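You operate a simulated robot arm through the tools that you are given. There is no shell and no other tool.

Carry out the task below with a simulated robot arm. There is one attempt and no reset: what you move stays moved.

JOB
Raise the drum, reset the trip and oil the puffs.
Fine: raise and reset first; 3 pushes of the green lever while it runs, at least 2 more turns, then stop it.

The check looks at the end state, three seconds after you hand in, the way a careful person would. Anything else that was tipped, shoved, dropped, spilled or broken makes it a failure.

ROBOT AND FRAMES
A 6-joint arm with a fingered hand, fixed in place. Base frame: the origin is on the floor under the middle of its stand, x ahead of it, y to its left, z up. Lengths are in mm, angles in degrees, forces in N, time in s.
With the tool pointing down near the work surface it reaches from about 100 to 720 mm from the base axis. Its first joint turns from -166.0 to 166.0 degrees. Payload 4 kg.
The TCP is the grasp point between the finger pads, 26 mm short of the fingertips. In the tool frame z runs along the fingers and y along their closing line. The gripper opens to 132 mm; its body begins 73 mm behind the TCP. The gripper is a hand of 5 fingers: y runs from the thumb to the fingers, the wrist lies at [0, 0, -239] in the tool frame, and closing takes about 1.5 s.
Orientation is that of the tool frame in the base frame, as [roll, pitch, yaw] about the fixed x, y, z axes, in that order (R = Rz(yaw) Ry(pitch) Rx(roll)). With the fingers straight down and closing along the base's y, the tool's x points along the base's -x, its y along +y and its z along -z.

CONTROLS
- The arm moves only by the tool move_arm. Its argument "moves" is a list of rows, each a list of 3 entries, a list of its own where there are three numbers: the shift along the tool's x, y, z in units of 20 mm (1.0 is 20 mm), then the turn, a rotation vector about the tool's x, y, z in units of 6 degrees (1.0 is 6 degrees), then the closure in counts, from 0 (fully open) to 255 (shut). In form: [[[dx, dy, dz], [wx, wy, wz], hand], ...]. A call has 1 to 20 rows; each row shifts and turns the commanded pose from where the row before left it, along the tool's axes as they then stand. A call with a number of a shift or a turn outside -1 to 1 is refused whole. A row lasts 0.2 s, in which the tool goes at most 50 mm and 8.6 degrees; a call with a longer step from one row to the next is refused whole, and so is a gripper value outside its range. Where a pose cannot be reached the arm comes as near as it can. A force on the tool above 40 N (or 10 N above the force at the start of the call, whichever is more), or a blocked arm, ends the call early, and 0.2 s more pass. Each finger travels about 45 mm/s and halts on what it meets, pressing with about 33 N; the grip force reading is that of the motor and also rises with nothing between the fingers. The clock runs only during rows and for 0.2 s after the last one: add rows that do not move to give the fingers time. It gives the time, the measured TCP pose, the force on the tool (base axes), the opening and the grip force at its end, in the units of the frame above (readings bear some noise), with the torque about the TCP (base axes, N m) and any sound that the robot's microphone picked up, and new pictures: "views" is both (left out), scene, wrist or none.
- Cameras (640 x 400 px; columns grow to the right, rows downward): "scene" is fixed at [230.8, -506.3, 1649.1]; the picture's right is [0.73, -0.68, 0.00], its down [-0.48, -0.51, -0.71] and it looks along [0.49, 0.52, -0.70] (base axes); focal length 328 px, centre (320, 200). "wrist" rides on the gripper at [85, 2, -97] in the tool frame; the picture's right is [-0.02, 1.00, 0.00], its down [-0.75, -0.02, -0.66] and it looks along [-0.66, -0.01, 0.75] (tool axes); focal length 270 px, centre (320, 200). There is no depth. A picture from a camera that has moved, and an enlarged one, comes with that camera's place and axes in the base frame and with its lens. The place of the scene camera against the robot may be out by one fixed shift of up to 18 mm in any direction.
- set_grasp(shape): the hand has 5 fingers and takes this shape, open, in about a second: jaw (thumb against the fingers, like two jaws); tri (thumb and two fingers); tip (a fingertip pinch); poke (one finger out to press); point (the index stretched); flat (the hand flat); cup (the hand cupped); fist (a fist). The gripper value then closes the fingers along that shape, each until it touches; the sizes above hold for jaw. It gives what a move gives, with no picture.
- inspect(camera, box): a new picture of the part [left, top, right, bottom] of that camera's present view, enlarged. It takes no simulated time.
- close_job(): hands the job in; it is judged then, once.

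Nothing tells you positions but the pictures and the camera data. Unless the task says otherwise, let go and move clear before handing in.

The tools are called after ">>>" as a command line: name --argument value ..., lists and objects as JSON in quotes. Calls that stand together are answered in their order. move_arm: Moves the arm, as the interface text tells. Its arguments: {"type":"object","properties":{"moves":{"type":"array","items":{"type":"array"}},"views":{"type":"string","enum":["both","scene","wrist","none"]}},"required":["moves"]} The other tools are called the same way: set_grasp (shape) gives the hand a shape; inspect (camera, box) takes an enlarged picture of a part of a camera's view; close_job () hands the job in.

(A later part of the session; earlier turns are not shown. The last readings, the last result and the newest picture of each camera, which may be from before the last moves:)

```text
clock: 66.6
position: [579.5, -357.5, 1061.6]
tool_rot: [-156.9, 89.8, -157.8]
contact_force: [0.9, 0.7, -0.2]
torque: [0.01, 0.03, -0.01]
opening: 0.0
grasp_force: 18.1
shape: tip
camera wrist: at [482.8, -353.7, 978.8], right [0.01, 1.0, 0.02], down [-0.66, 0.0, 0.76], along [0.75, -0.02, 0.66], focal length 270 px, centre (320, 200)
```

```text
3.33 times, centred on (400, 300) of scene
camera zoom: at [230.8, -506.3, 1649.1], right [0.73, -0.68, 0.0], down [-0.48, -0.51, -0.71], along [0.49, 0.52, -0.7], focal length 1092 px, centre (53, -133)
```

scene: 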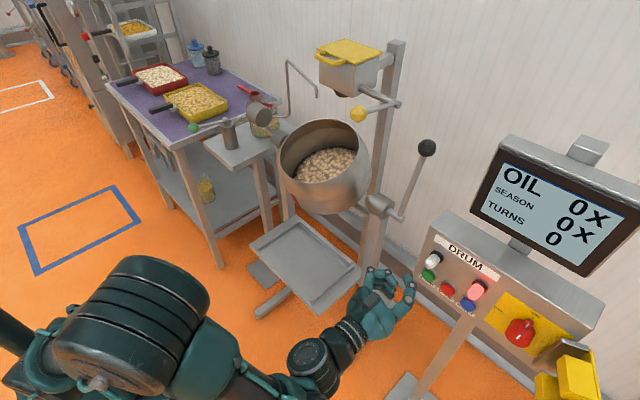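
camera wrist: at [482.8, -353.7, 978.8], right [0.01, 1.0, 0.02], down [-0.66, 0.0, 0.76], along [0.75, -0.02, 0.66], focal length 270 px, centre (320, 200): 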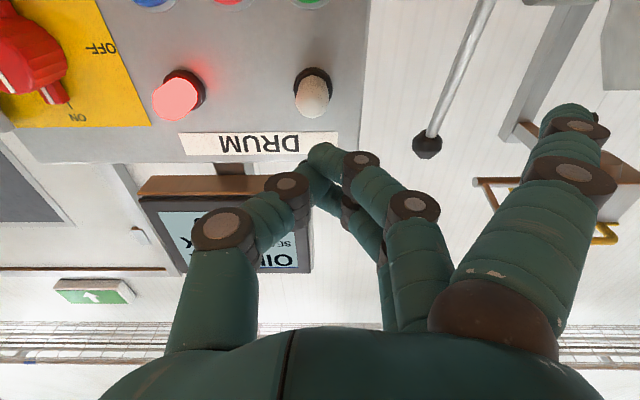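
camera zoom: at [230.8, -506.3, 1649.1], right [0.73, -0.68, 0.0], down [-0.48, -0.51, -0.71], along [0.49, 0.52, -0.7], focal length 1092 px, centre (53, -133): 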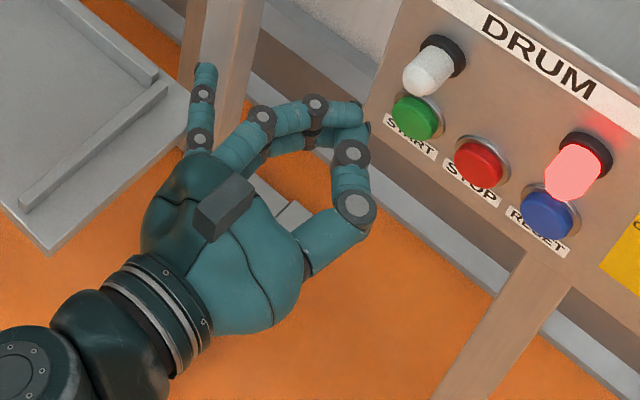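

The pinch leaves stray fingers sticking out. I'll check "tri" and "flat" too before choosing a pressing shape.

>>> set_grasp --shape "flat"

>>> inspect --camera "wrist" --box '[0, 0, 640, 400]'

>>> inspect --camera "scene" --box '[320, 240, 480, 360]'

>>> set_grasp --shape "tri"

>>> move_arm --moves '[[[0, 0, 0], [0, 0, 0], 255], [[0, 0, 0], [0, 0, 0], 255], [[0, 0, 0], [0, 0, 0], 255], [[0, 0, 0], [0, 0, 0], 255], [[0, 0, 0], [0, 0, 0], 255], [[0, 0, 0], [0, 0, 0], 255], [[0, 0, 0], [0, 0, 0], 255], [[0, 0, 0], [0, 0, 0], 255]]' --views "wrist"

>>> inspect --camera "scene" --box '[320, 240, 480, 360]'

```text
clock: 67.5
position: [581.0, -357.8, 1062.8]
tool_rot: [-157.0, 89.8, -157.9]
contact_force: [-0.2, 1.1, 0.2]
torque: [0.03, -0.02, 0.03]
opening: 0.0
grasp_force: 0.1
shape: flat
```

```text
1.00 times, centred on (320, 200) of wrist (not enlarged: the box is as wide or as high as the picture)
camera zoom: at [482.8, -353.7, 978.8], right [0.01, 1.0, 0.02], down [-0.66, 0.0, 0.76], along [0.75, -0.02, 0.66], focal length 270 px, centre (320, 200)
```

zoom: 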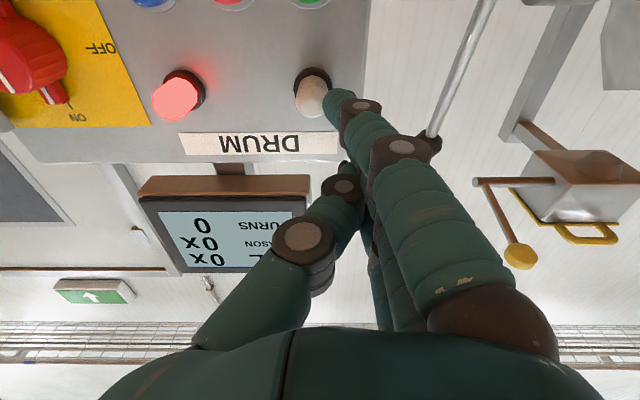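

```text
3.33 times, centred on (400, 300) of scene
camera zoom: at [230.8, -506.3, 1649.1], right [0.73, -0.68, 0.0], down [-0.48, -0.51, -0.71], along [0.49, 0.52, -0.7], focal length 1092 px, centre (53, -133)
```

zoom: 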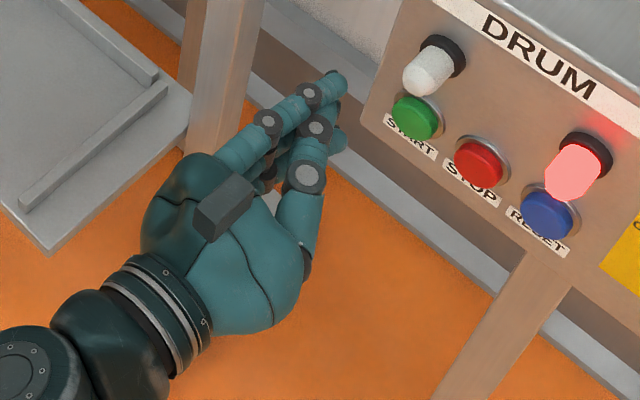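

```text
clock: 68.4
position: [579.2, -357.8, 1061.8]
tool_rot: [-156.9, 89.8, -157.7]
contact_force: [-0.6, -0.3, -0.4]
torque: [-0.02, 0.03, 0.0]
opening: 131.8
grasp_force: 0.0
shape: tri
```

```text
clock: 70.2
position: [579.6, -358.1, 1062.6]
tool_rot: [-157.0, 89.8, -157.8]
contact_force: [0.4, 0.1, 0.3]
torque: [0.0, 0.0, 0.02]
opening: 0.0
grasp_force: 17.8
shape: tri
camera wrist: at [482.8, -353.7, 978.8], right [0.01, 1.0, 0.02], down [-0.66, 0.0, 0.76], along [0.75, -0.02, 0.66], focal length 270 px, centre (320, 200)
```

wrist: 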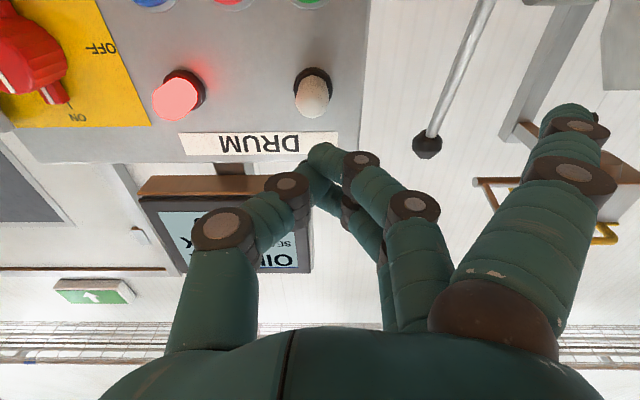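

```text
3.33 times, centred on (400, 300) of scene
camera zoom: at [230.8, -506.3, 1649.1], right [0.73, -0.68, 0.0], down [-0.48, -0.51, -0.71], along [0.49, 0.52, -0.7], focal length 1092 px, centre (53, -133)
```

zoom: 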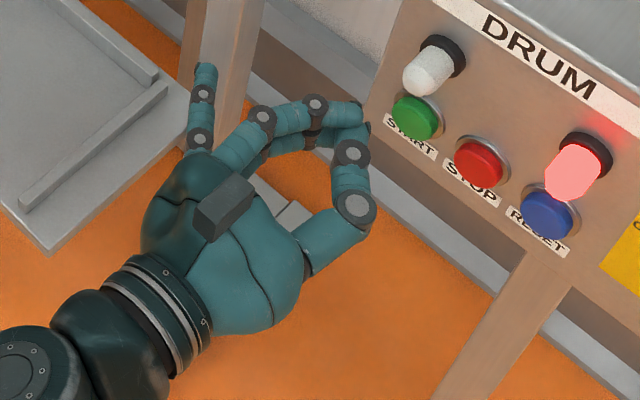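

The flat hand makes a narrow vertical blade, and tilting it nose-down makes the top fingertip lead. I'll use that to press RESET at about (688, -462, 983), starting from 50 mm in front of it.

>>> set_grasp --shape "flat"

>>> move_arm --moves '[[[0, 0, 0], [0, 0.833, 0], 0], [[0, 0, 0], [0, 0.833, 0], 0], [[0, 0, 0], [0, 0.833, 0], 0], [[0, 0, 0], [0, 0.833, 0], 0], [[0, 0, 0], [0, 0.833, 0], 0], [[0.715, -0.983, 0.517], [0, 0, 0], 0], [[0.715, -0.983, 0.517], [0, 0, 0], 0], [[0.715, -0.983, 0.517], [0, 0, 0], 0], [[0.715, -0.983, 0.517], [0, 0, 0], 0], [[0.715, -0.983, 0.517], [0, 0, 0], 0], [[0.715, -0.983, 0.517], [0, 0, 0], 0]]'

>>> inspect --camera "scene" --box '[380, 220, 560, 380]'

```text
clock: 71.1
position: [580.1, -357.3, 1062.9]
tool_rot: [-156.5, 89.8, -157.3]
contact_force: [-0.8, 0.6, 0.0]
torque: [0.0, 0.0, 0.03]
opening: 0.3
grasp_force: 0.2
shape: flat
```

```text
clock: 73.5
position: [596.2, -476.8, 959.0]
tool_rot: [-179.8, 64.8, 179.5]
contact_force: [-0.2, -0.9, 0.3]
torque: [0.01, 0.01, -0.01]
opening: 0.0
grasp_force: 0.1
shape: flat
camera wrist: at [473.3, -472.2, 925.0], right [0.02, 1.0, 0.02], down [-0.28, -0.01, 0.96], along [0.96, -0.03, 0.28], focal length 270 px, centre (320, 200)
```

scene: 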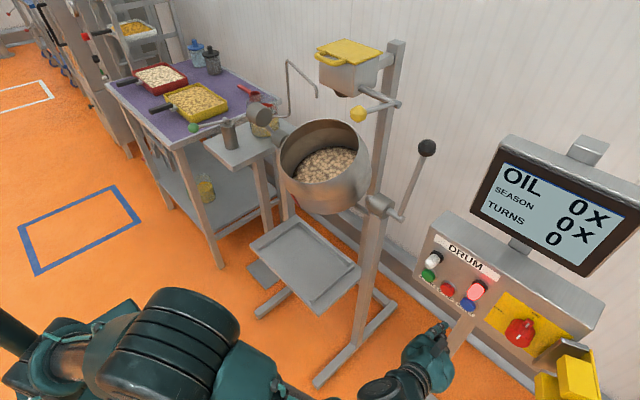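
wrist: 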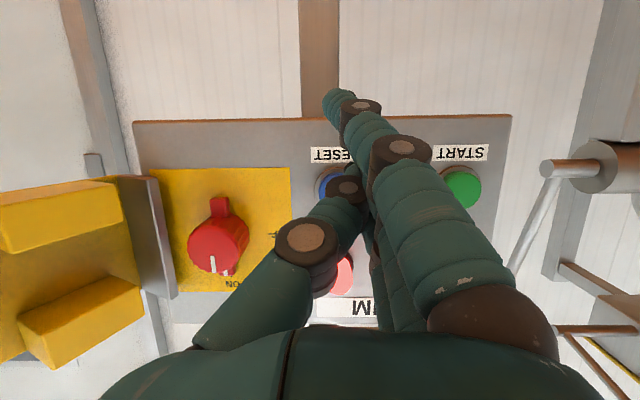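

```text
2.50 times, centred on (470, 300) of scene
camera zoom: at [230.8, -506.3, 1649.1], right [0.73, -0.68, 0.0], down [-0.48, -0.51, -0.71], along [0.49, 0.52, -0.7], focal length 819 px, centre (-55, -50)
```

zoom: 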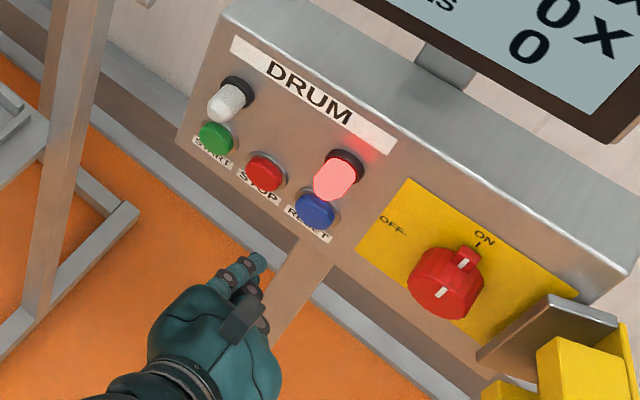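

The blade is in front of RESET but about 8 mm too far left. I'll correct that and advance 40 mm to just short of contact.

>>> move_arm --moves '[[[-0.42, -0.22, 0.906], [0, 0, 0], 0], [[-0.42, -0.22, 0.906], [0, 0, 0], 0]]'

>>> inspect --camera "scene" --box '[410, 240, 510, 340]'

>>> inspect --camera "wrist" --box '[240, 80, 480, 300]'

```text
clock: 74.1
position: [634.9, -485.7, 957.8]
tool_rot: [-180.0, 64.7, 179.1]
contact_force: [0.4, 0.0, 0.2]
torque: [-0.01, -0.03, -0.01]
opening: 0.0
grasp_force: 0.1
shape: flat
camera wrist: at [511.6, -480.4, 923.5], right [0.02, 1.0, 0.02], down [-0.28, -0.01, 0.96], along [0.96, -0.03, 0.27], focal length 270 px, centre (320, 200)
```

scene: 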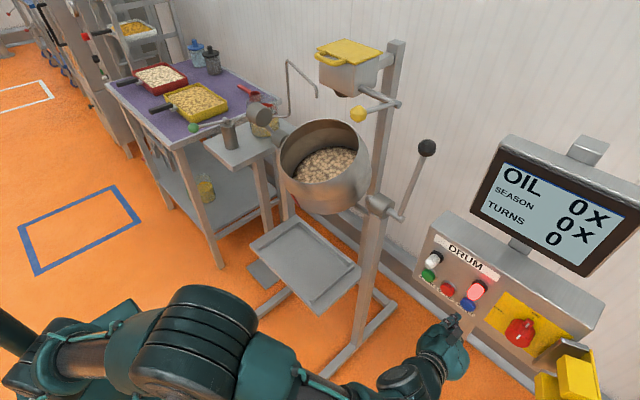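
wrist: 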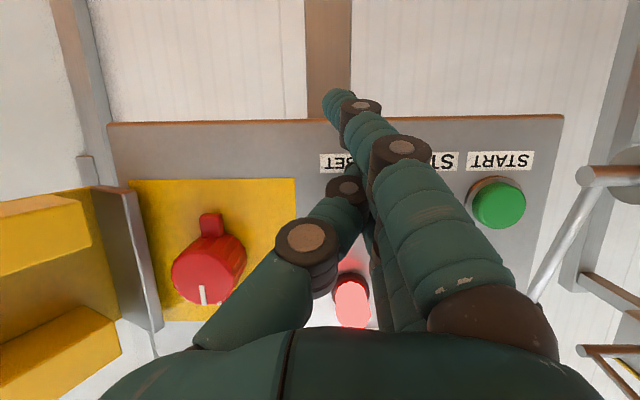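

```text
4.00 times, centred on (460, 290) of scene
camera zoom: at [230.8, -506.3, 1649.1], right [0.73, -0.68, 0.0], down [-0.48, -0.51, -0.71], along [0.49, 0.52, -0.7], focal length 1311 px, centre (-240, -160)
```

zoom: 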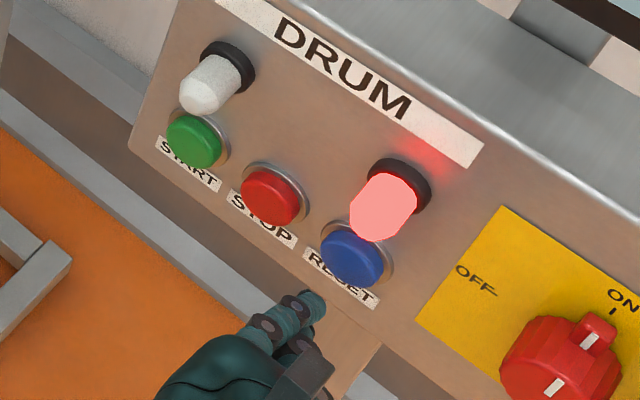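

```text
1.82 times, centred on (360, 190) of wrist
camera zoom: at [511.6, -480.4, 923.5], right [0.02, 1.0, 0.02], down [-0.28, -0.01, 0.96], along [0.96, -0.03, 0.27], focal length 491 px, centre (247, 218)
```

zoom: 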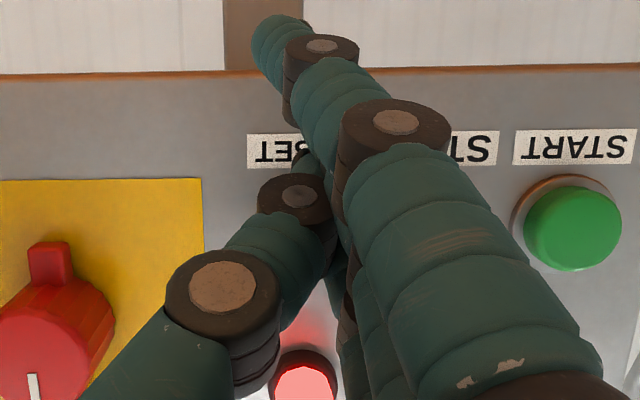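

The top fingertip is at about (654, -460, 983), roughly 30 mm short of RESET and well aligned. I'll advance carefully until it presses.

>>> move_arm --moves '[[[-0.42, -0.17, 0.906], [0, 0, 0], 0], [[-0.106, 0, 0.2265], [0, 0, 0], 0], [[-0.106, 0, 0.2265], [0, 0, 0], 0]]'

>>> inspect --camera "scene" --box '[410, 240, 510, 340]'

```text
clock: 74.7
position: [652.0, -490.8, 957.1]
tool_rot: [179.7, 64.4, 178.9]
contact_force: [-24.7, 3.2, 6.8]
torque: [-0.09, -0.78, 0.19]
opening: 0.0
grasp_force: 0.0
shape: flat
heard: click
stopped in row 2: the force on the tool passed its limit at 63 N (the readings are from after the stop); the commanded pose is now the measured one
camera wrist: at [528.6, -485.2, 923.1], right [0.02, 1.0, 0.02], down [-0.27, -0.01, 0.96], along [0.96, -0.03, 0.27], focal length 270 px, centre (320, 200)
```

scene: 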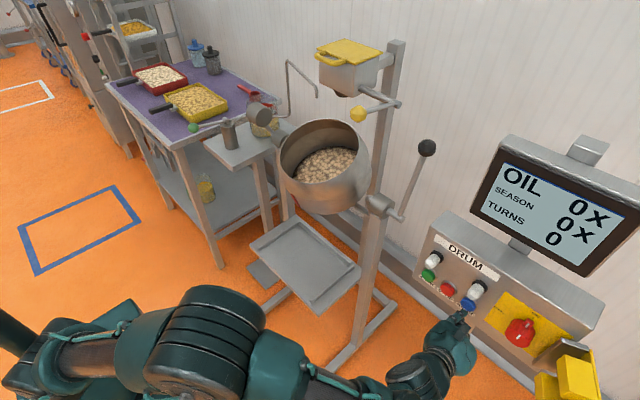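
wrist: 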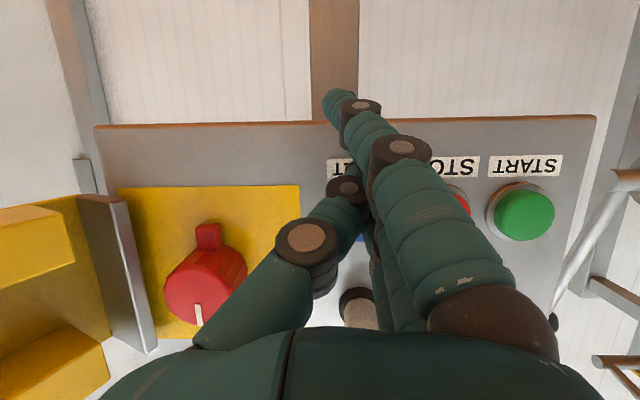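

```text
4.00 times, centred on (460, 290) of scene
camera zoom: at [230.8, -506.3, 1649.1], right [0.73, -0.68, 0.0], down [-0.48, -0.51, -0.71], along [0.49, 0.52, -0.7], focal length 1311 px, centre (-240, -160)
```

zoom: 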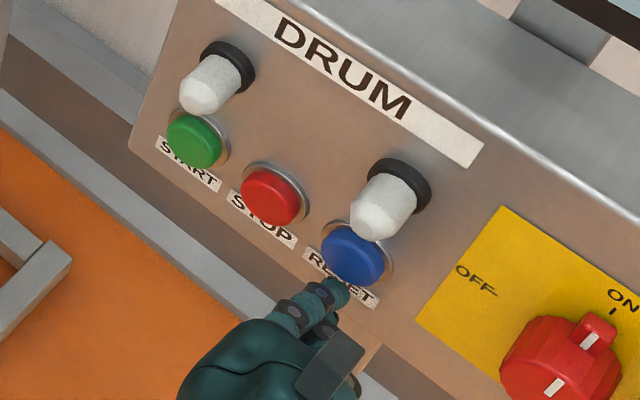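

RESET clicked and the red trip lamp went out. I'll back off, shift 100 mm left to START and press it the same way.

>>> move_arm --moves '[[[0.42, 0, -0.906], [0, 0, 0], 0], [[0.42, 0, -0.906], [0, 0, 0], 0], [[-0.05, 1, 0], [0, 0, 0], 0], [[-0.05, 1, 0], [0, 0, 0], 0], [[-0.05, 1, 0], [0, 0, 0], 0], [[-0.05, 1, 0], [0, 0, 0], 0], [[0, 1, 0], [0, 0, 0], 0]]'

>>> inspect --camera "scene" --box '[380, 220, 480, 320]'

```text
clock: 76.3
position: [617.4, -388.7, 962.6]
tool_rot: [180.0, 64.5, 179.0]
contact_force: [-0.5, 0.0, 0.2]
torque: [0.0, 0.04, 0.0]
opening: 0.0
grasp_force: 0.0
shape: flat
camera wrist: at [493.9, -383.4, 928.1], right [0.02, 1.0, 0.02], down [-0.27, -0.01, 0.96], along [0.96, -0.03, 0.27], focal length 270 px, centre (320, 200)
```

scene: 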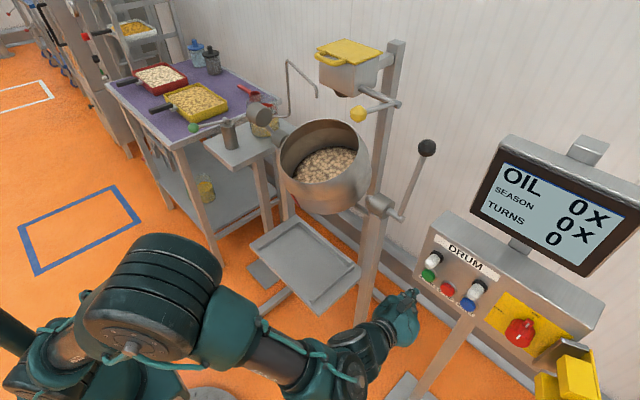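
wrist: 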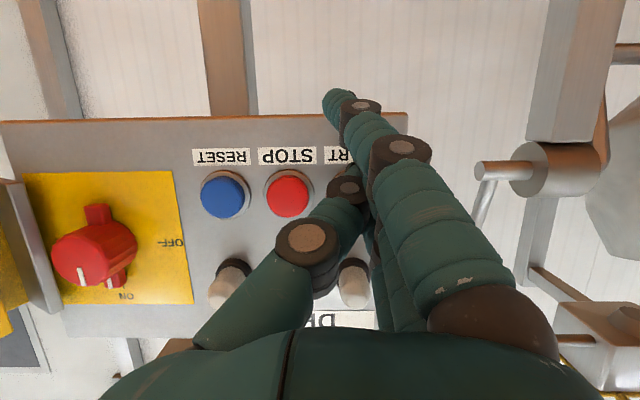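

```text
4.00 times, centred on (430, 270) of scene
camera zoom: at [230.8, -506.3, 1649.1], right [0.73, -0.68, 0.0], down [-0.48, -0.51, -0.71], along [0.49, 0.52, -0.7], focal length 1311 px, centre (-120, -80)
```

zoom: 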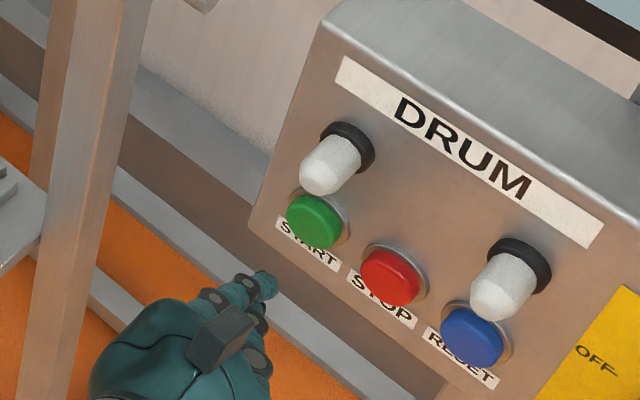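

START is about 33 mm ahead of the fingertip and aligned. Pressing it now.

>>> move_arm --moves '[[[-0.42, 0, 0.906], [0, 0, 0], 0], [[-0.106, 0, 0.2265], [0, 0, 0], 0], [[-0.106, 0, 0.2265], [0, 0, 0], 0], [[-0.106, 0, 0.2265], [0, 0, 0], 0], [[-0.106, 0, 0.2265], [0, 0, 0], 0]]'

>>> inspect --camera "scene" --box '[380, 220, 480, 320]'

```text
clock: 77.3
position: [647.8, -390.4, 961.0]
tool_rot: [179.5, 64.2, 178.6]
contact_force: [-36.7, 6.5, 7.7]
torque: [-0.02, -1.12, 0.75]
opening: 0.2
grasp_force: 0.1
shape: flat
heard: click
stopped in row 5: the force on the tool passed its limit at 44 N (the readings are from after the stop); the commanded pose is now the measured one
camera wrist: at [524.0, -385.0, 927.6], right [0.02, 1.0, 0.02], down [-0.27, -0.02, 0.96], along [0.96, -0.03, 0.27], focal length 270 px, centre (320, 200)
```

scene: 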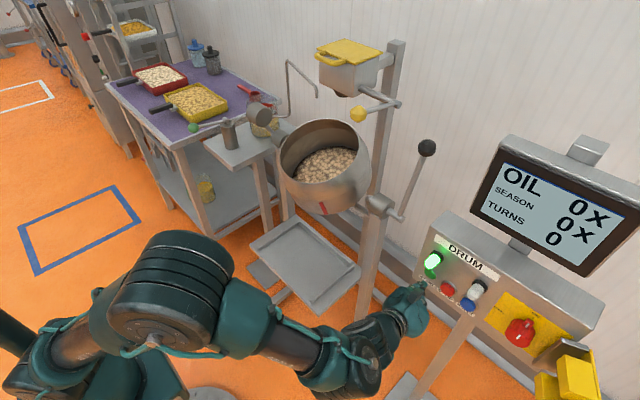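
wrist: 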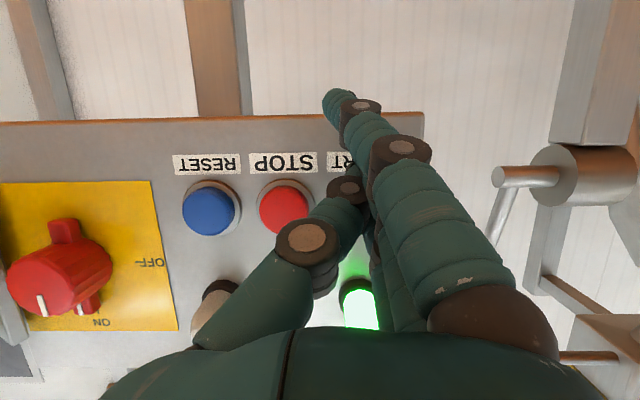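

```text
4.00 times, centred on (430, 270) of scene
camera zoom: at [230.8, -506.3, 1649.1], right [0.73, -0.68, 0.0], down [-0.48, -0.51, -0.71], along [0.49, 0.52, -0.7], focal length 1311 px, centre (-120, -80)
```

zoom: 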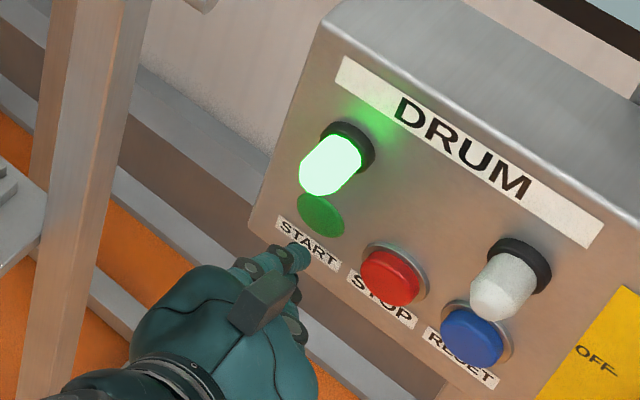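

START clicked and the green lamp is lit, so the drum is running. I'll retreat, rise, and cross in front of the drum at a safe distance towards the oil pump.

>>> move_arm --moves '[[[0.42, 0, -0.906], [0, 0, 0], 0], [[0.42, 0, -0.906], [0, 0, 0], 0], [[0.42, 0, -0.906], [0, 0, 0], 0], [[0.42, 0, -0.906], [0, 0, 0], 0], [[0.42, 0, -0.906], [0, 0, 0], 0], [[0.42, 0, -0.906], [0, 0, 0], 0], [[0.42, 0, -0.906], [0, 0, 0], 0], [[0.42, 0, -0.906], [0, 0, 0], 0], [[-0.906, 1, -0.42], [0, 0, 0], 0], [[-0.906, 1, -0.42], [0, 0, 0], 0], [[-0.906, 1, -0.42], [0, 0, 0], 0], [[-0.906, 1, -0.42], [0, 0, 0], 0], [[-0.906, 1, -0.42], [0, 0, 0], 0], [[-0.906, 1, -0.42], [0, 0, 0], 0], [[-0.906, 1, -0.42], [0, 0, 0], 0], [[-0.906, 1, -0.42], [0, 0, 0], 0], [[-0.906, 1, -0.42], [0, 0, 0], 0], [[-0.906, 1, -0.42], [0, 0, 0], 0]]'

```text
clock: 81.1
position: [497.3, -187.3, 1164.4]
tool_rot: [179.4, 64.2, 178.7]
contact_force: [0.0, 0.3, -0.2]
torque: [0.02, -0.04, 0.0]
opening: 0.0
grasp_force: 0.2
shape: flat
camera wrist: at [373.3, -182.4, 1130.5], right [0.02, 1.0, 0.02], down [-0.27, -0.01, 0.96], along [0.96, -0.03, 0.27], focal length 270 px, centre (320, 200)
```

scene: 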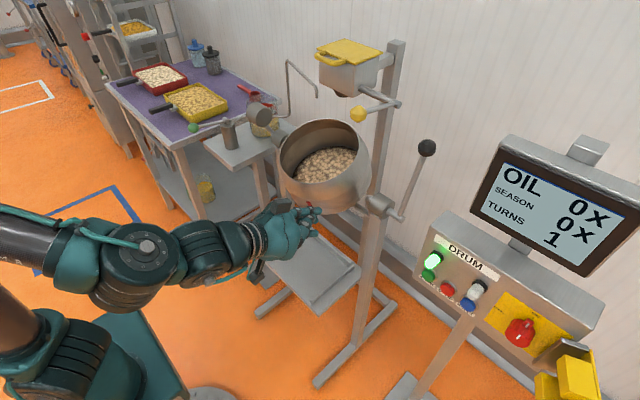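
wrist: 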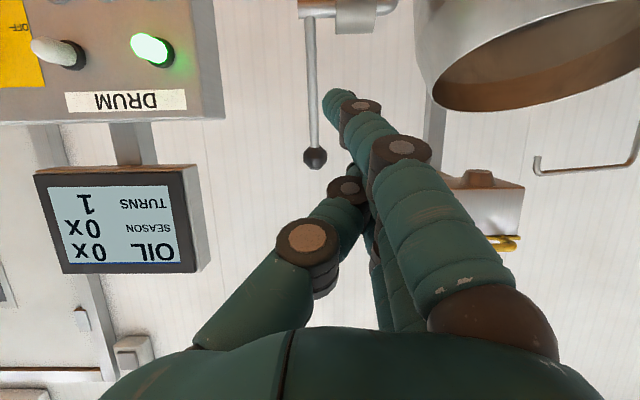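

The display shows turn 1, so the drum is running. I'll continue crossing to the left in front of the drum, rising a little.

>>> move_arm --moves '[[[-0.205, 1, -0.15], [0, 0, 0], 0], [[-0.205, 1, -0.15], [0, 0, 0], 0], [[-0.205, 1, -0.15], [0, 0, 0], 0], [[-0.205, 1, -0.15], [0, 0, 0], 0], [[-0.205, 1, -0.15], [0, 0, 0], 0], [[-0.205, 1, -0.15], [0, 0, 0], 0], [[-0.205, 1, -0.15], [0, 0, 0], 0], [[-0.205, 1, -0.15], [0, 0, 0], 0], [[-0.205, 1, -0.15], [0, 0, 0], 0], [[-0.205, 1, -0.15], [0, 0, 0], 0], [[-0.205, 1, -0.15], [0, 0, 0], 0], [[-0.205, 1, -0.15], [0, 0, 0], 0], [[-0.205, 1, -0.15], [0, 0, 0], 0], [[-0.205, 1, -0.15], [0, 0, 0], 0], [[-0.205, 1, -0.15], [0, 0, 0], 0], [[-0.205, 1, -0.15], [0, 0, 0], 0], [[-0.205, 1, -0.15], [0, 0, 0], 0], [[-0.205, 1, -0.15], [0, 0, 0], 0]]'

```text
clock: 84.9
position: [486.0, 171.1, 1253.6]
tool_rot: [179.6, 64.4, 178.8]
contact_force: [0.2, 0.4, -0.1]
torque: [0.01, 0.01, 0.0]
opening: 0.1
grasp_force: 0.0
shape: flat
camera wrist: at [360.8, 176.6, 1220.7], right [0.02, 1.0, 0.02], down [-0.27, -0.01, 0.96], along [0.96, -0.03, 0.27], focal length 270 px, centre (320, 200)
```

scene: 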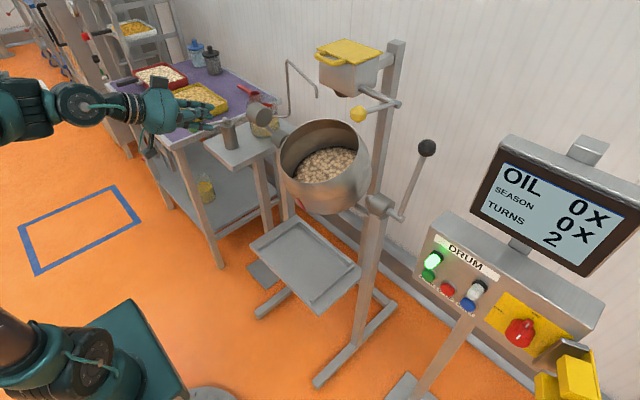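
wrist: 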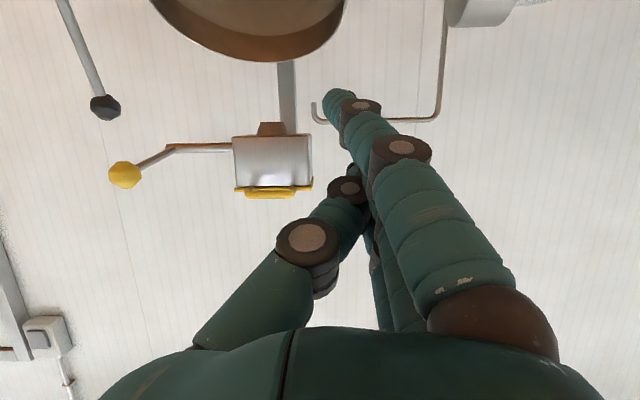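

Turn 2. I'll turn the hand to face the pump (heading about 42° left) and tip it down so the camera can see the green lever.

>>> move_arm --moves '[[[0, 0, 0], [-0.902, 0, -0.432], 0], [[0, 0, 0], [-0.902, 0, -0.432], 0], [[0, 0, 0], [-0.902, 0, -0.432], 0], [[0, 0, 0], [-0.902, 0, -0.432], 0], [[0, 0, 0], [-0.902, 0, -0.432], 0], [[0, 0, 0], [-0.902, 0, -0.432], 0], [[0, 0, 0], [-0.902, 0, -0.432], 0], [[0, 0, 0], [0, 1, 0], 0], [[0, 0, 0], [0, 1, 0], 0], [[0, 0, 0], [0, 1, 0], 0]]'

>>> inspect --camera "scene" --box '[120, 50, 320, 220]'

```text
clock: 87.1
position: [485.3, 171.8, 1254.2]
tool_rot: [179.7, 46.4, -139.0]
contact_force: [0.1, 0.8, -0.1]
torque: [-0.02, 0.02, -0.01]
opening: 0.0
grasp_force: 0.1
shape: flat
camera wrist: at [387.0, 89.8, 1260.5], right [-0.65, 0.76, 0.02], down [0.04, 0.01, 1.0], along [0.76, 0.65, -0.04], focal length 270 px, centre (320, 200)
```

scene: 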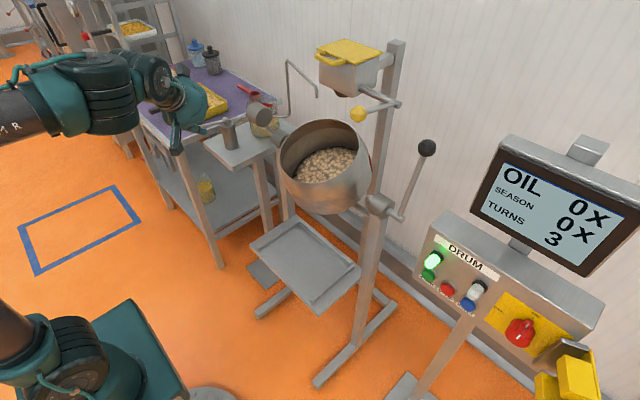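
wrist: 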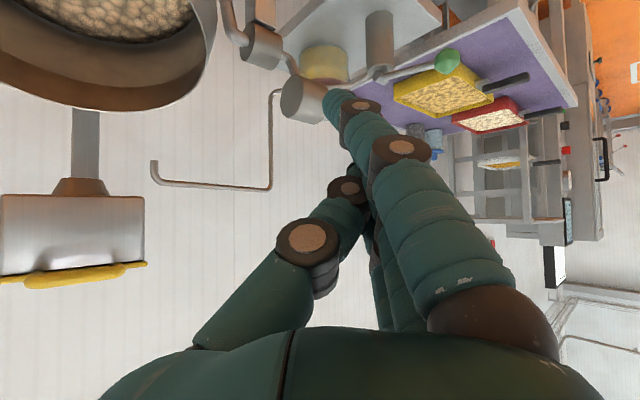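

```text
2.35 times, centred on (220, 135) of scene
camera zoom: at [230.8, -506.3, 1649.1], right [0.73, -0.68, 0.0], down [-0.48, -0.51, -0.71], along [0.49, 0.52, -0.7], focal length 771 px, centre (555, 353)
```

zoom: 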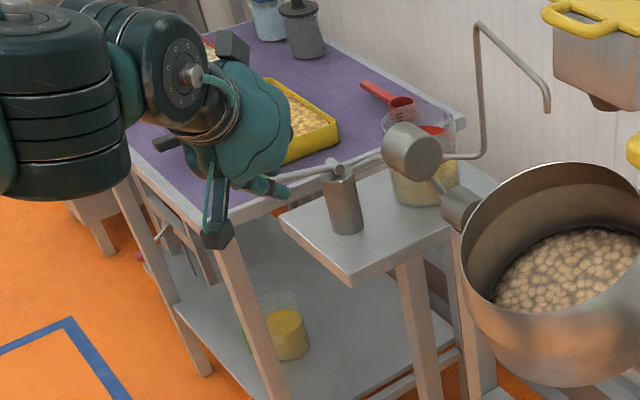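

I can see the pump, lever and green ball clearly from here. I'll zoom in to measure them.

>>> inspect --camera "wrist" --box '[240, 0, 560, 160]'

```text
2.00 times, centred on (400, 80) of wrist
camera zoom: at [387.0, 89.8, 1260.5], right [-0.65, 0.76, 0.02], down [0.04, 0.01, 1.0], along [0.76, 0.65, -0.04], focal length 541 px, centre (160, 440)
```

zoom: 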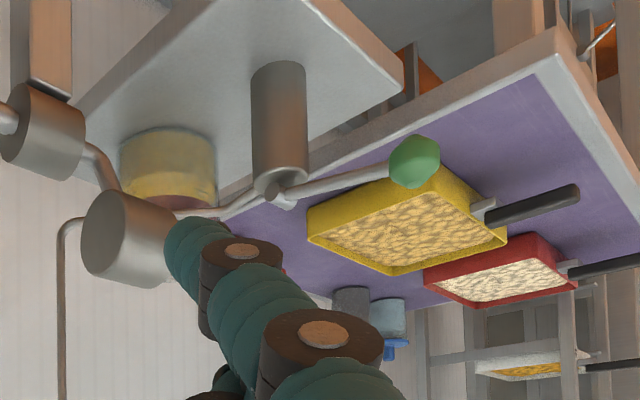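

The ball's depth is still uncertain along this line of sight, so I'll move closer and higher to triangulate it, staying well above the lever.

>>> move_arm --moves '[[[-0.34, 0.745, 0.573], [0, 0, 0], 0], [[-0.34, 0.745, 0.573], [0, 0, 0], 0], [[-0.34, 0.745, 0.573], [0, 0, 0], 0], [[-0.34, 0.745, 0.573], [0, 0, 0], 0], [[-0.34, 0.745, 0.573], [0, 0, 0], 0], [[-0.34, 0.745, 0.573], [0, 0, 0], 0], [[-0.34, 0.745, 0.573], [0, 0, 0], 0], [[-0.34, 0.745, 0.573], [0, 0, 0], 0], [[0, 0, 0], [0, 1, 0], 0], [[0, 0, 0], [0, 1, 0], 0], [[0, 0, 0], [0, 1, 0], 0]]'

>>> inspect --camera "wrist" --box '[200, 0, 600, 200]'

```text
clock: 89.5
position: [485.1, 328.3, 1230.5]
tool_rot: [179.7, 28.4, -139.0]
contact_force: [-0.5, 0.6, -0.2]
torque: [-0.01, -0.01, 0.01]
opening: 0.2
grasp_force: 0.0
shape: flat
camera wrist: at [393.0, 253.2, 1276.8], right [-0.64, 0.77, 0.01], down [0.28, 0.22, 0.94], along [0.71, 0.61, -0.35], focal length 270 px, centre (320, 200)
```

scene: 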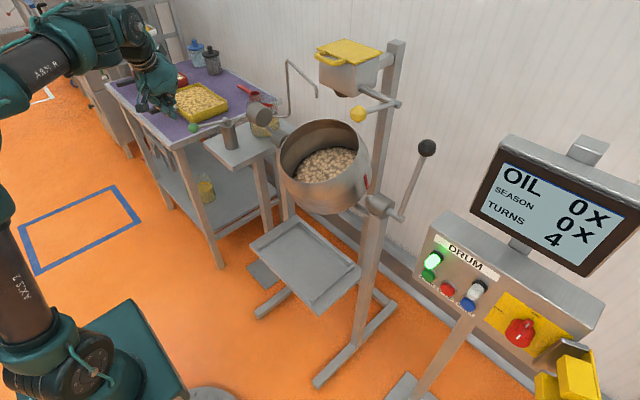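
wrist: 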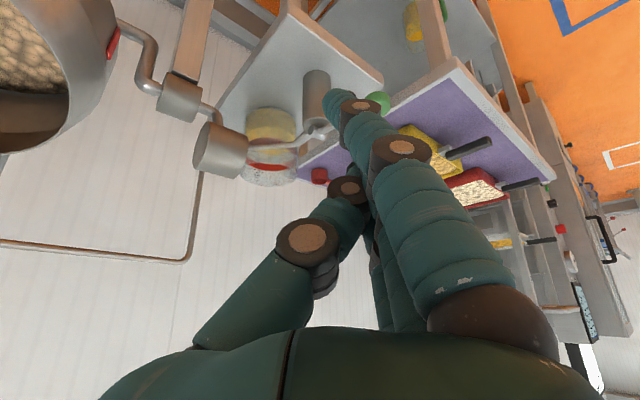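

```text
1.60 times, centred on (400, 100) of wrist
camera zoom: at [393.0, 253.2, 1276.8], right [-0.64, 0.77, 0.01], down [0.28, 0.22, 0.94], along [0.71, 0.61, -0.35], focal length 432 px, centre (192, 360)
```

zoom: 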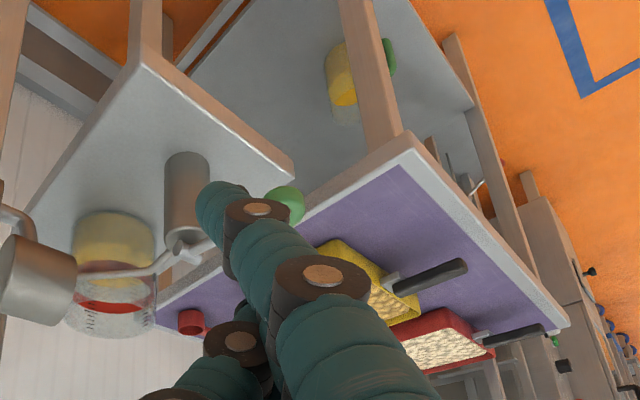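

The green ball is at about (560, 496, 1040), on a lever running along -x from a pivot at about (689, 493, 1011). I'll make a fist and move to about 30 mm above the ball.

>>> set_grasp --shape "fist"

>>> move_arm --moves '[[[-0.345, 0.29, 0.826], [0, 0, 0], 255], [[-0.345, 0.29, 0.826], [0, 0, 0], 255], [[-0.345, 0.29, 0.826], [0, 0, 0], 255], [[-0.345, 0.29, 0.826], [0, 0, 0], 255], [[-0.345, 0.29, 0.826], [0, 0, 0], 255], [[-0.345, 0.29, 0.826], [0, 0, 0], 255], [[-0.345, 0.29, 0.826], [0, 0, 0], 255], [[-0.345, 0.29, 0.826], [0, 0, 0], 255], [[-0.345, 0.29, 0.826], [0, 0, 0], 255], [[-0.345, 0.29, 0.826], [0, 0, 0], 255]]'

>>> inspect --camera "scene" --box '[120, 30, 300, 180]'

```text
clock: 90.4
position: [484.7, 329.9, 1231.0]
tool_rot: [179.7, 28.4, -139.0]
contact_force: [-1.1, 0.0, -0.5]
torque: [-0.01, 0.0, 0.0]
opening: 0.1
grasp_force: 0.2
shape: fist
```

```text
clock: 92.6
position: [554.1, 466.1, 1118.2]
tool_rot: [179.8, 28.5, -139.1]
contact_force: [-0.6, 0.1, -0.9]
torque: [-0.02, 0.03, -0.03]
opening: 0.0
grasp_force: 0.0
shape: fist
camera wrist: at [460.2, 389.1, 1164.2], right [-0.64, 0.77, 0.01], down [0.27, 0.21, 0.94], along [0.71, 0.61, -0.35], focal length 270 px, centre (320, 200)
```

scene: 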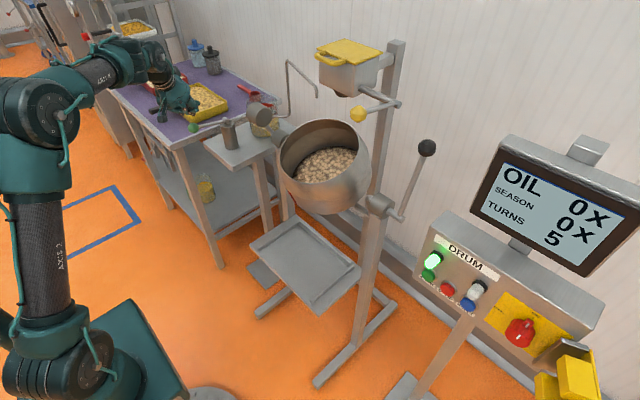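
wrist: 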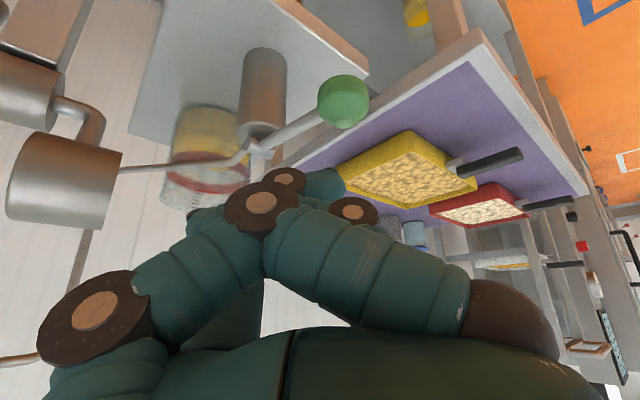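

```text
2.67 times, centred on (210, 105) of scene
camera zoom: at [230.8, -506.3, 1649.1], right [0.73, -0.68, 0.0], down [-0.48, -0.51, -0.71], along [0.49, 0.52, -0.7], focal length 874 px, centre (613, 453)
```

zoom: 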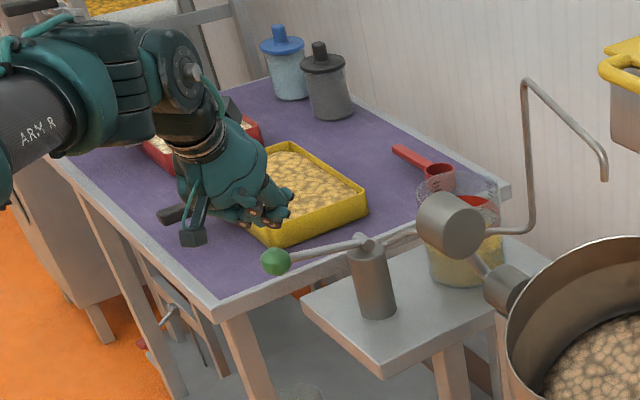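

The fist is above the ball. I'll centre it over the ball and press down in small steps, watching the OIL counter.

>>> move_arm --moves '[[[-0.615, 0, 0.334], [0, 0, 0], 255], [[-0.615, 0, 0.334], [0, 0, 0], 255], [[0.477, 0, 0.879], [0, 0, 0], 255], [[0.477, 0, 0.879], [0, 0, 0], 255], [[0.477, 0, 0.879], [0, 0, 0], 255], [[0.24, 0, 0.44], [0, 0, 0], 255]]'

>>> inspect --camera "scene" --box '[120, 30, 300, 180]'

```text
clock: 94.0
position: [571.4, 485.4, 1049.1]
tool_rot: [179.8, 28.6, -139.0]
contact_force: [-0.1, -0.2, 0.9]
torque: [0.01, 0.0, 0.01]
opening: 0.0
grasp_force: 0.1
shape: fist
camera wrist: at [480.1, 408.7, 1094.8], right [-0.64, 0.77, 0.01], down [0.27, 0.21, 0.94], along [0.71, 0.61, -0.35], focal length 270 px, centre (320, 200)
```

scene: 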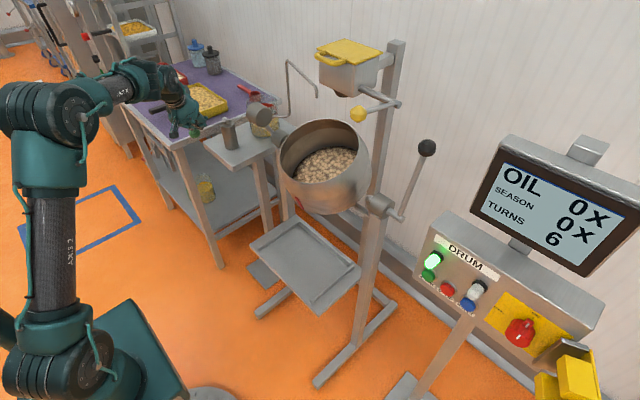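
wrist: 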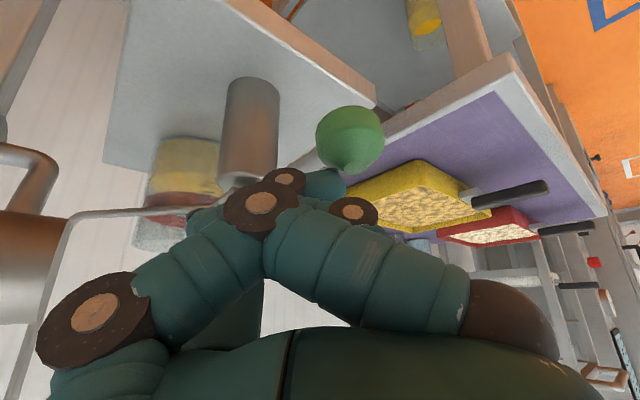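

```text
2.67 times, centred on (210, 105) of scene
camera zoom: at [230.8, -506.3, 1649.1], right [0.73, -0.68, 0.0], down [-0.48, -0.51, -0.71], along [0.49, 0.52, -0.7], focal length 874 px, centre (613, 453)
```

zoom: 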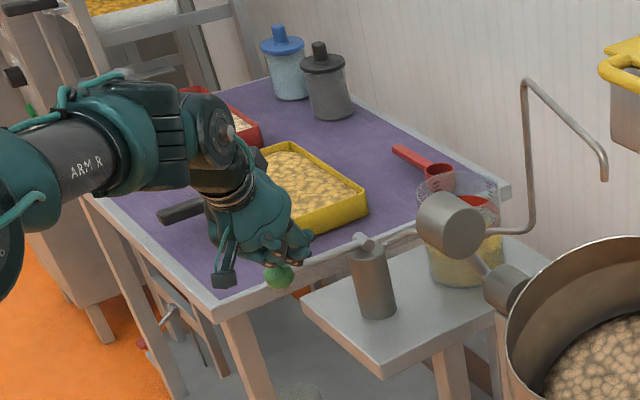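

Contact has started and the ball has moved down slightly. I'll keep pressing down.

>>> move_arm --moves '[[[0.24, 0, 0.44], [0, 0, 0], 255], [[0.24, 0, 0.44], [0, 0, 0], 255], [[0.24, 0, 0.44], [0, 0, 0], 255]]'

>>> inspect --camera "scene" --box '[120, 30, 300, 180]'

```text
clock: 94.8
position: [572.3, 485.7, 1018.9]
tool_rot: [179.8, 28.5, -139.0]
contact_force: [0.3, -1.3, 2.9]
torque: [0.0, -0.03, -0.03]
opening: 0.0
grasp_force: 0.1
shape: fist
camera wrist: at [479.8, 408.8, 1064.6], right [-0.64, 0.77, 0.01], down [0.27, 0.21, 0.94], along [0.71, 0.61, -0.35], focal length 270 px, centre (320, 200)
```

scene: 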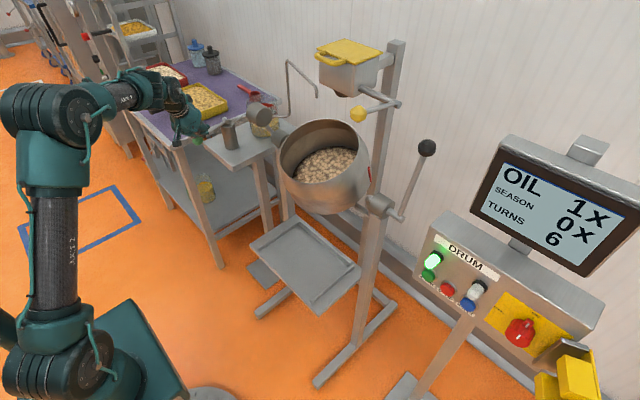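
wrist: 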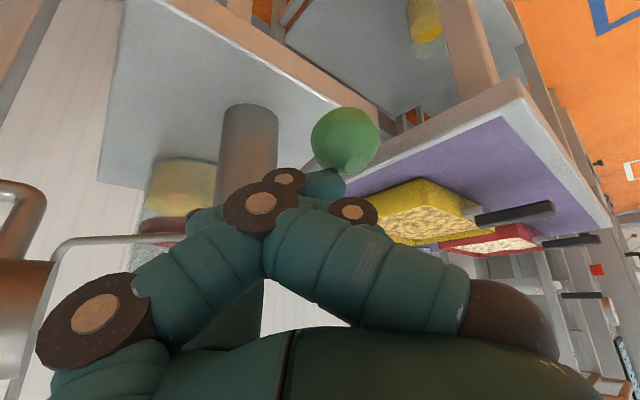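

```text
2.67 times, centred on (210, 105) of scene
camera zoom: at [230.8, -506.3, 1649.1], right [0.73, -0.68, 0.0], down [-0.48, -0.51, -0.71], along [0.49, 0.52, -0.7], focal length 874 px, centre (613, 453)
```

zoom: 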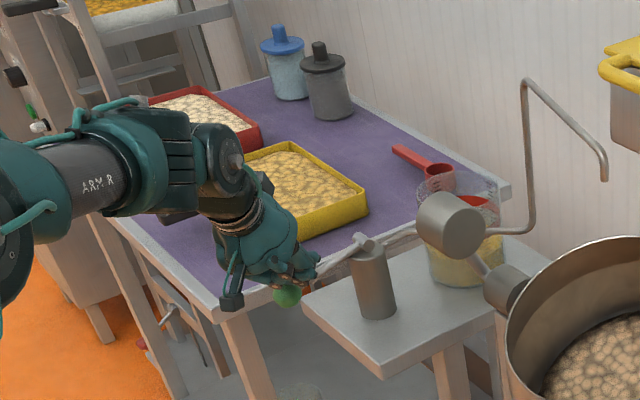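

OIL reads 1x. I'll lift off fully to let the lever return, then check before the second push.

>>> move_arm --moves '[[[-0.477, 0, -0.879], [0, 0, 0], 255], [[-0.477, 0, -0.879], [0, 0, 0], 255], [[-0.477, 0, -0.879], [0, 0, 0], 255], [[0, 0, 0], [0, 0, 0], 255]]'

>>> inspect --camera "scene" --box '[120, 30, 300, 180]'

```text
clock: 95.8
position: [573.0, 484.7, 1077.9]
tool_rot: [179.8, 28.5, -139.1]
contact_force: [0.1, -0.3, -0.7]
torque: [-0.01, 0.02, -0.03]
opening: 0.0
grasp_force: 0.0
shape: fist
camera wrist: at [480.8, 408.4, 1123.4], right [-0.64, 0.76, 0.01], down [0.27, 0.21, 0.94], along [0.71, 0.61, -0.35], focal length 270 px, centre (320, 200)
```

scene: 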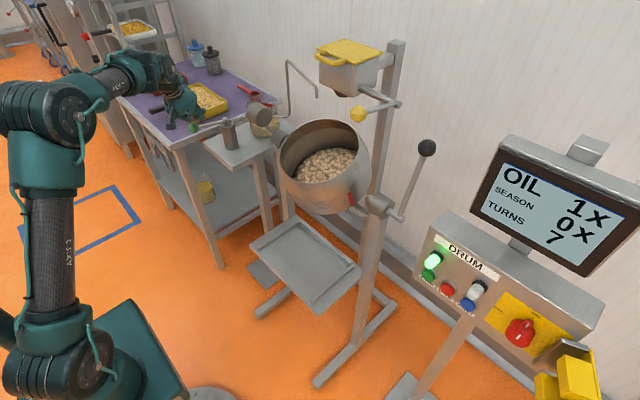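
wrist: 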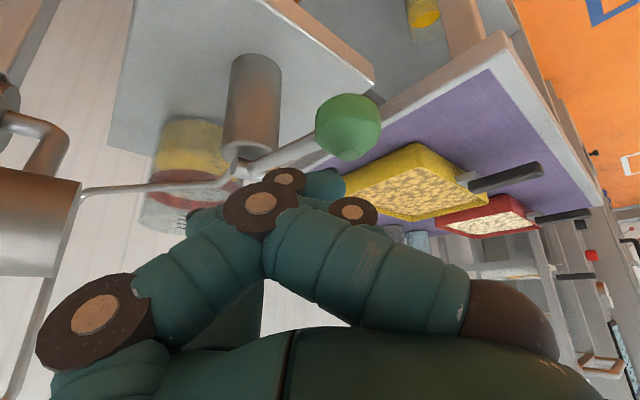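

```text
2.67 times, centred on (210, 105) of scene
camera zoom: at [230.8, -506.3, 1649.1], right [0.73, -0.68, 0.0], down [-0.48, -0.51, -0.71], along [0.49, 0.52, -0.7], focal length 874 px, centre (613, 453)
```

zoom: 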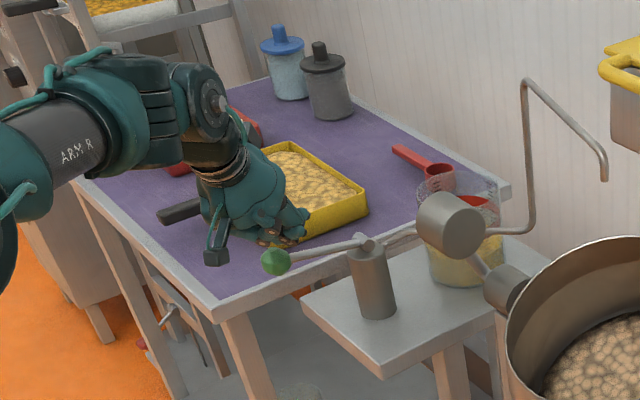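

The lever sprang back to rest and OIL stays at 1x. Second push, same stroke.

>>> move_arm --moves '[[[0.477, 0, 0.879], [0, 0, 0], 255], [[0.24, 0, 0.44], [0, 0, 0], 255], [[0.24, 0, 0.44], [0, 0, 0], 255], [[0.24, 0, 0.44], [0, 0, 0], 255], [[0.24, 0, 0.44], [0, 0, 0], 255], [[0, 0, 0], [0, 0, 0], 255]]'

```text
clock: 97.2
position: [572.1, 484.3, 1019.1]
tool_rot: [179.9, 28.5, -139.0]
contact_force: [1.2, -1.4, 2.1]
torque: [0.01, 0.0, -0.01]
opening: 0.1
grasp_force: 0.0
shape: fist
camera wrist: at [480.7, 408.0, 1064.2], right [-0.64, 0.77, 0.01], down [0.27, 0.21, 0.94], along [0.71, 0.61, -0.35], focal length 270 px, centre (320, 200)
```

scene: 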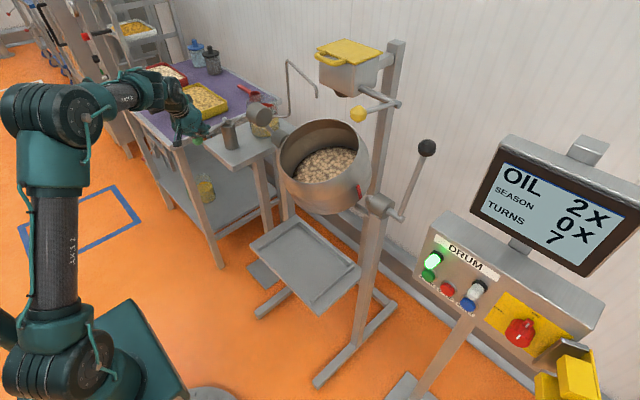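
wrist: 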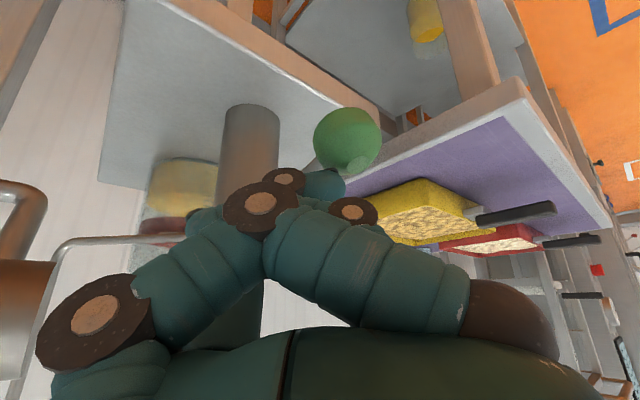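

OIL now reads 2x. I'll lift off fully so the lever returns, then check before the third push.

>>> move_arm --moves '[[[-0.477, 0, -0.879], [0, 0, 0], 255], [[-0.477, 0, -0.879], [0, 0, 0], 255], [[-0.477, 0, -0.879], [0, 0, 0], 255], [[0, 0, 0], [0, 0, 0], 255]]' --views "scene"

>>> inspect --camera "scene" --box '[120, 30, 300, 180]'

```text
clock: 98.2
position: [572.6, 484.4, 1078.0]
tool_rot: [179.8, 28.6, -139.0]
contact_force: [-1.3, -0.5, -1.0]
torque: [0.01, 0.0, 0.02]
opening: 0.0
grasp_force: 0.0
shape: fist
```

scene: 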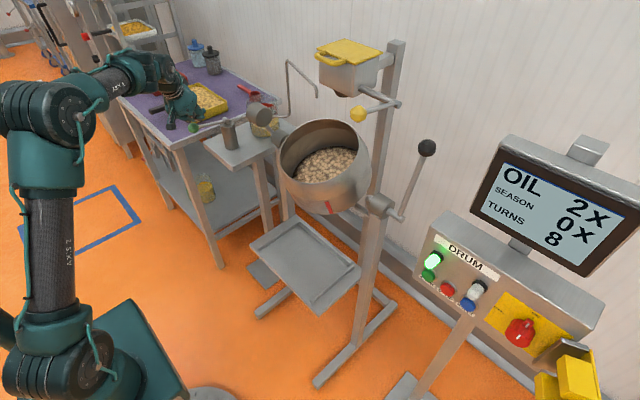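

```text
2.67 times, centred on (210, 105) of scene
camera zoom: at [230.8, -506.3, 1649.1], right [0.73, -0.68, 0.0], down [-0.48, -0.51, -0.71], along [0.49, 0.52, -0.7], focal length 874 px, centre (613, 453)
```

zoom: 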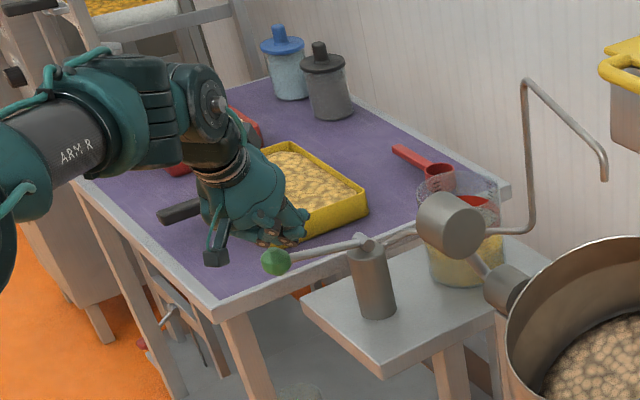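

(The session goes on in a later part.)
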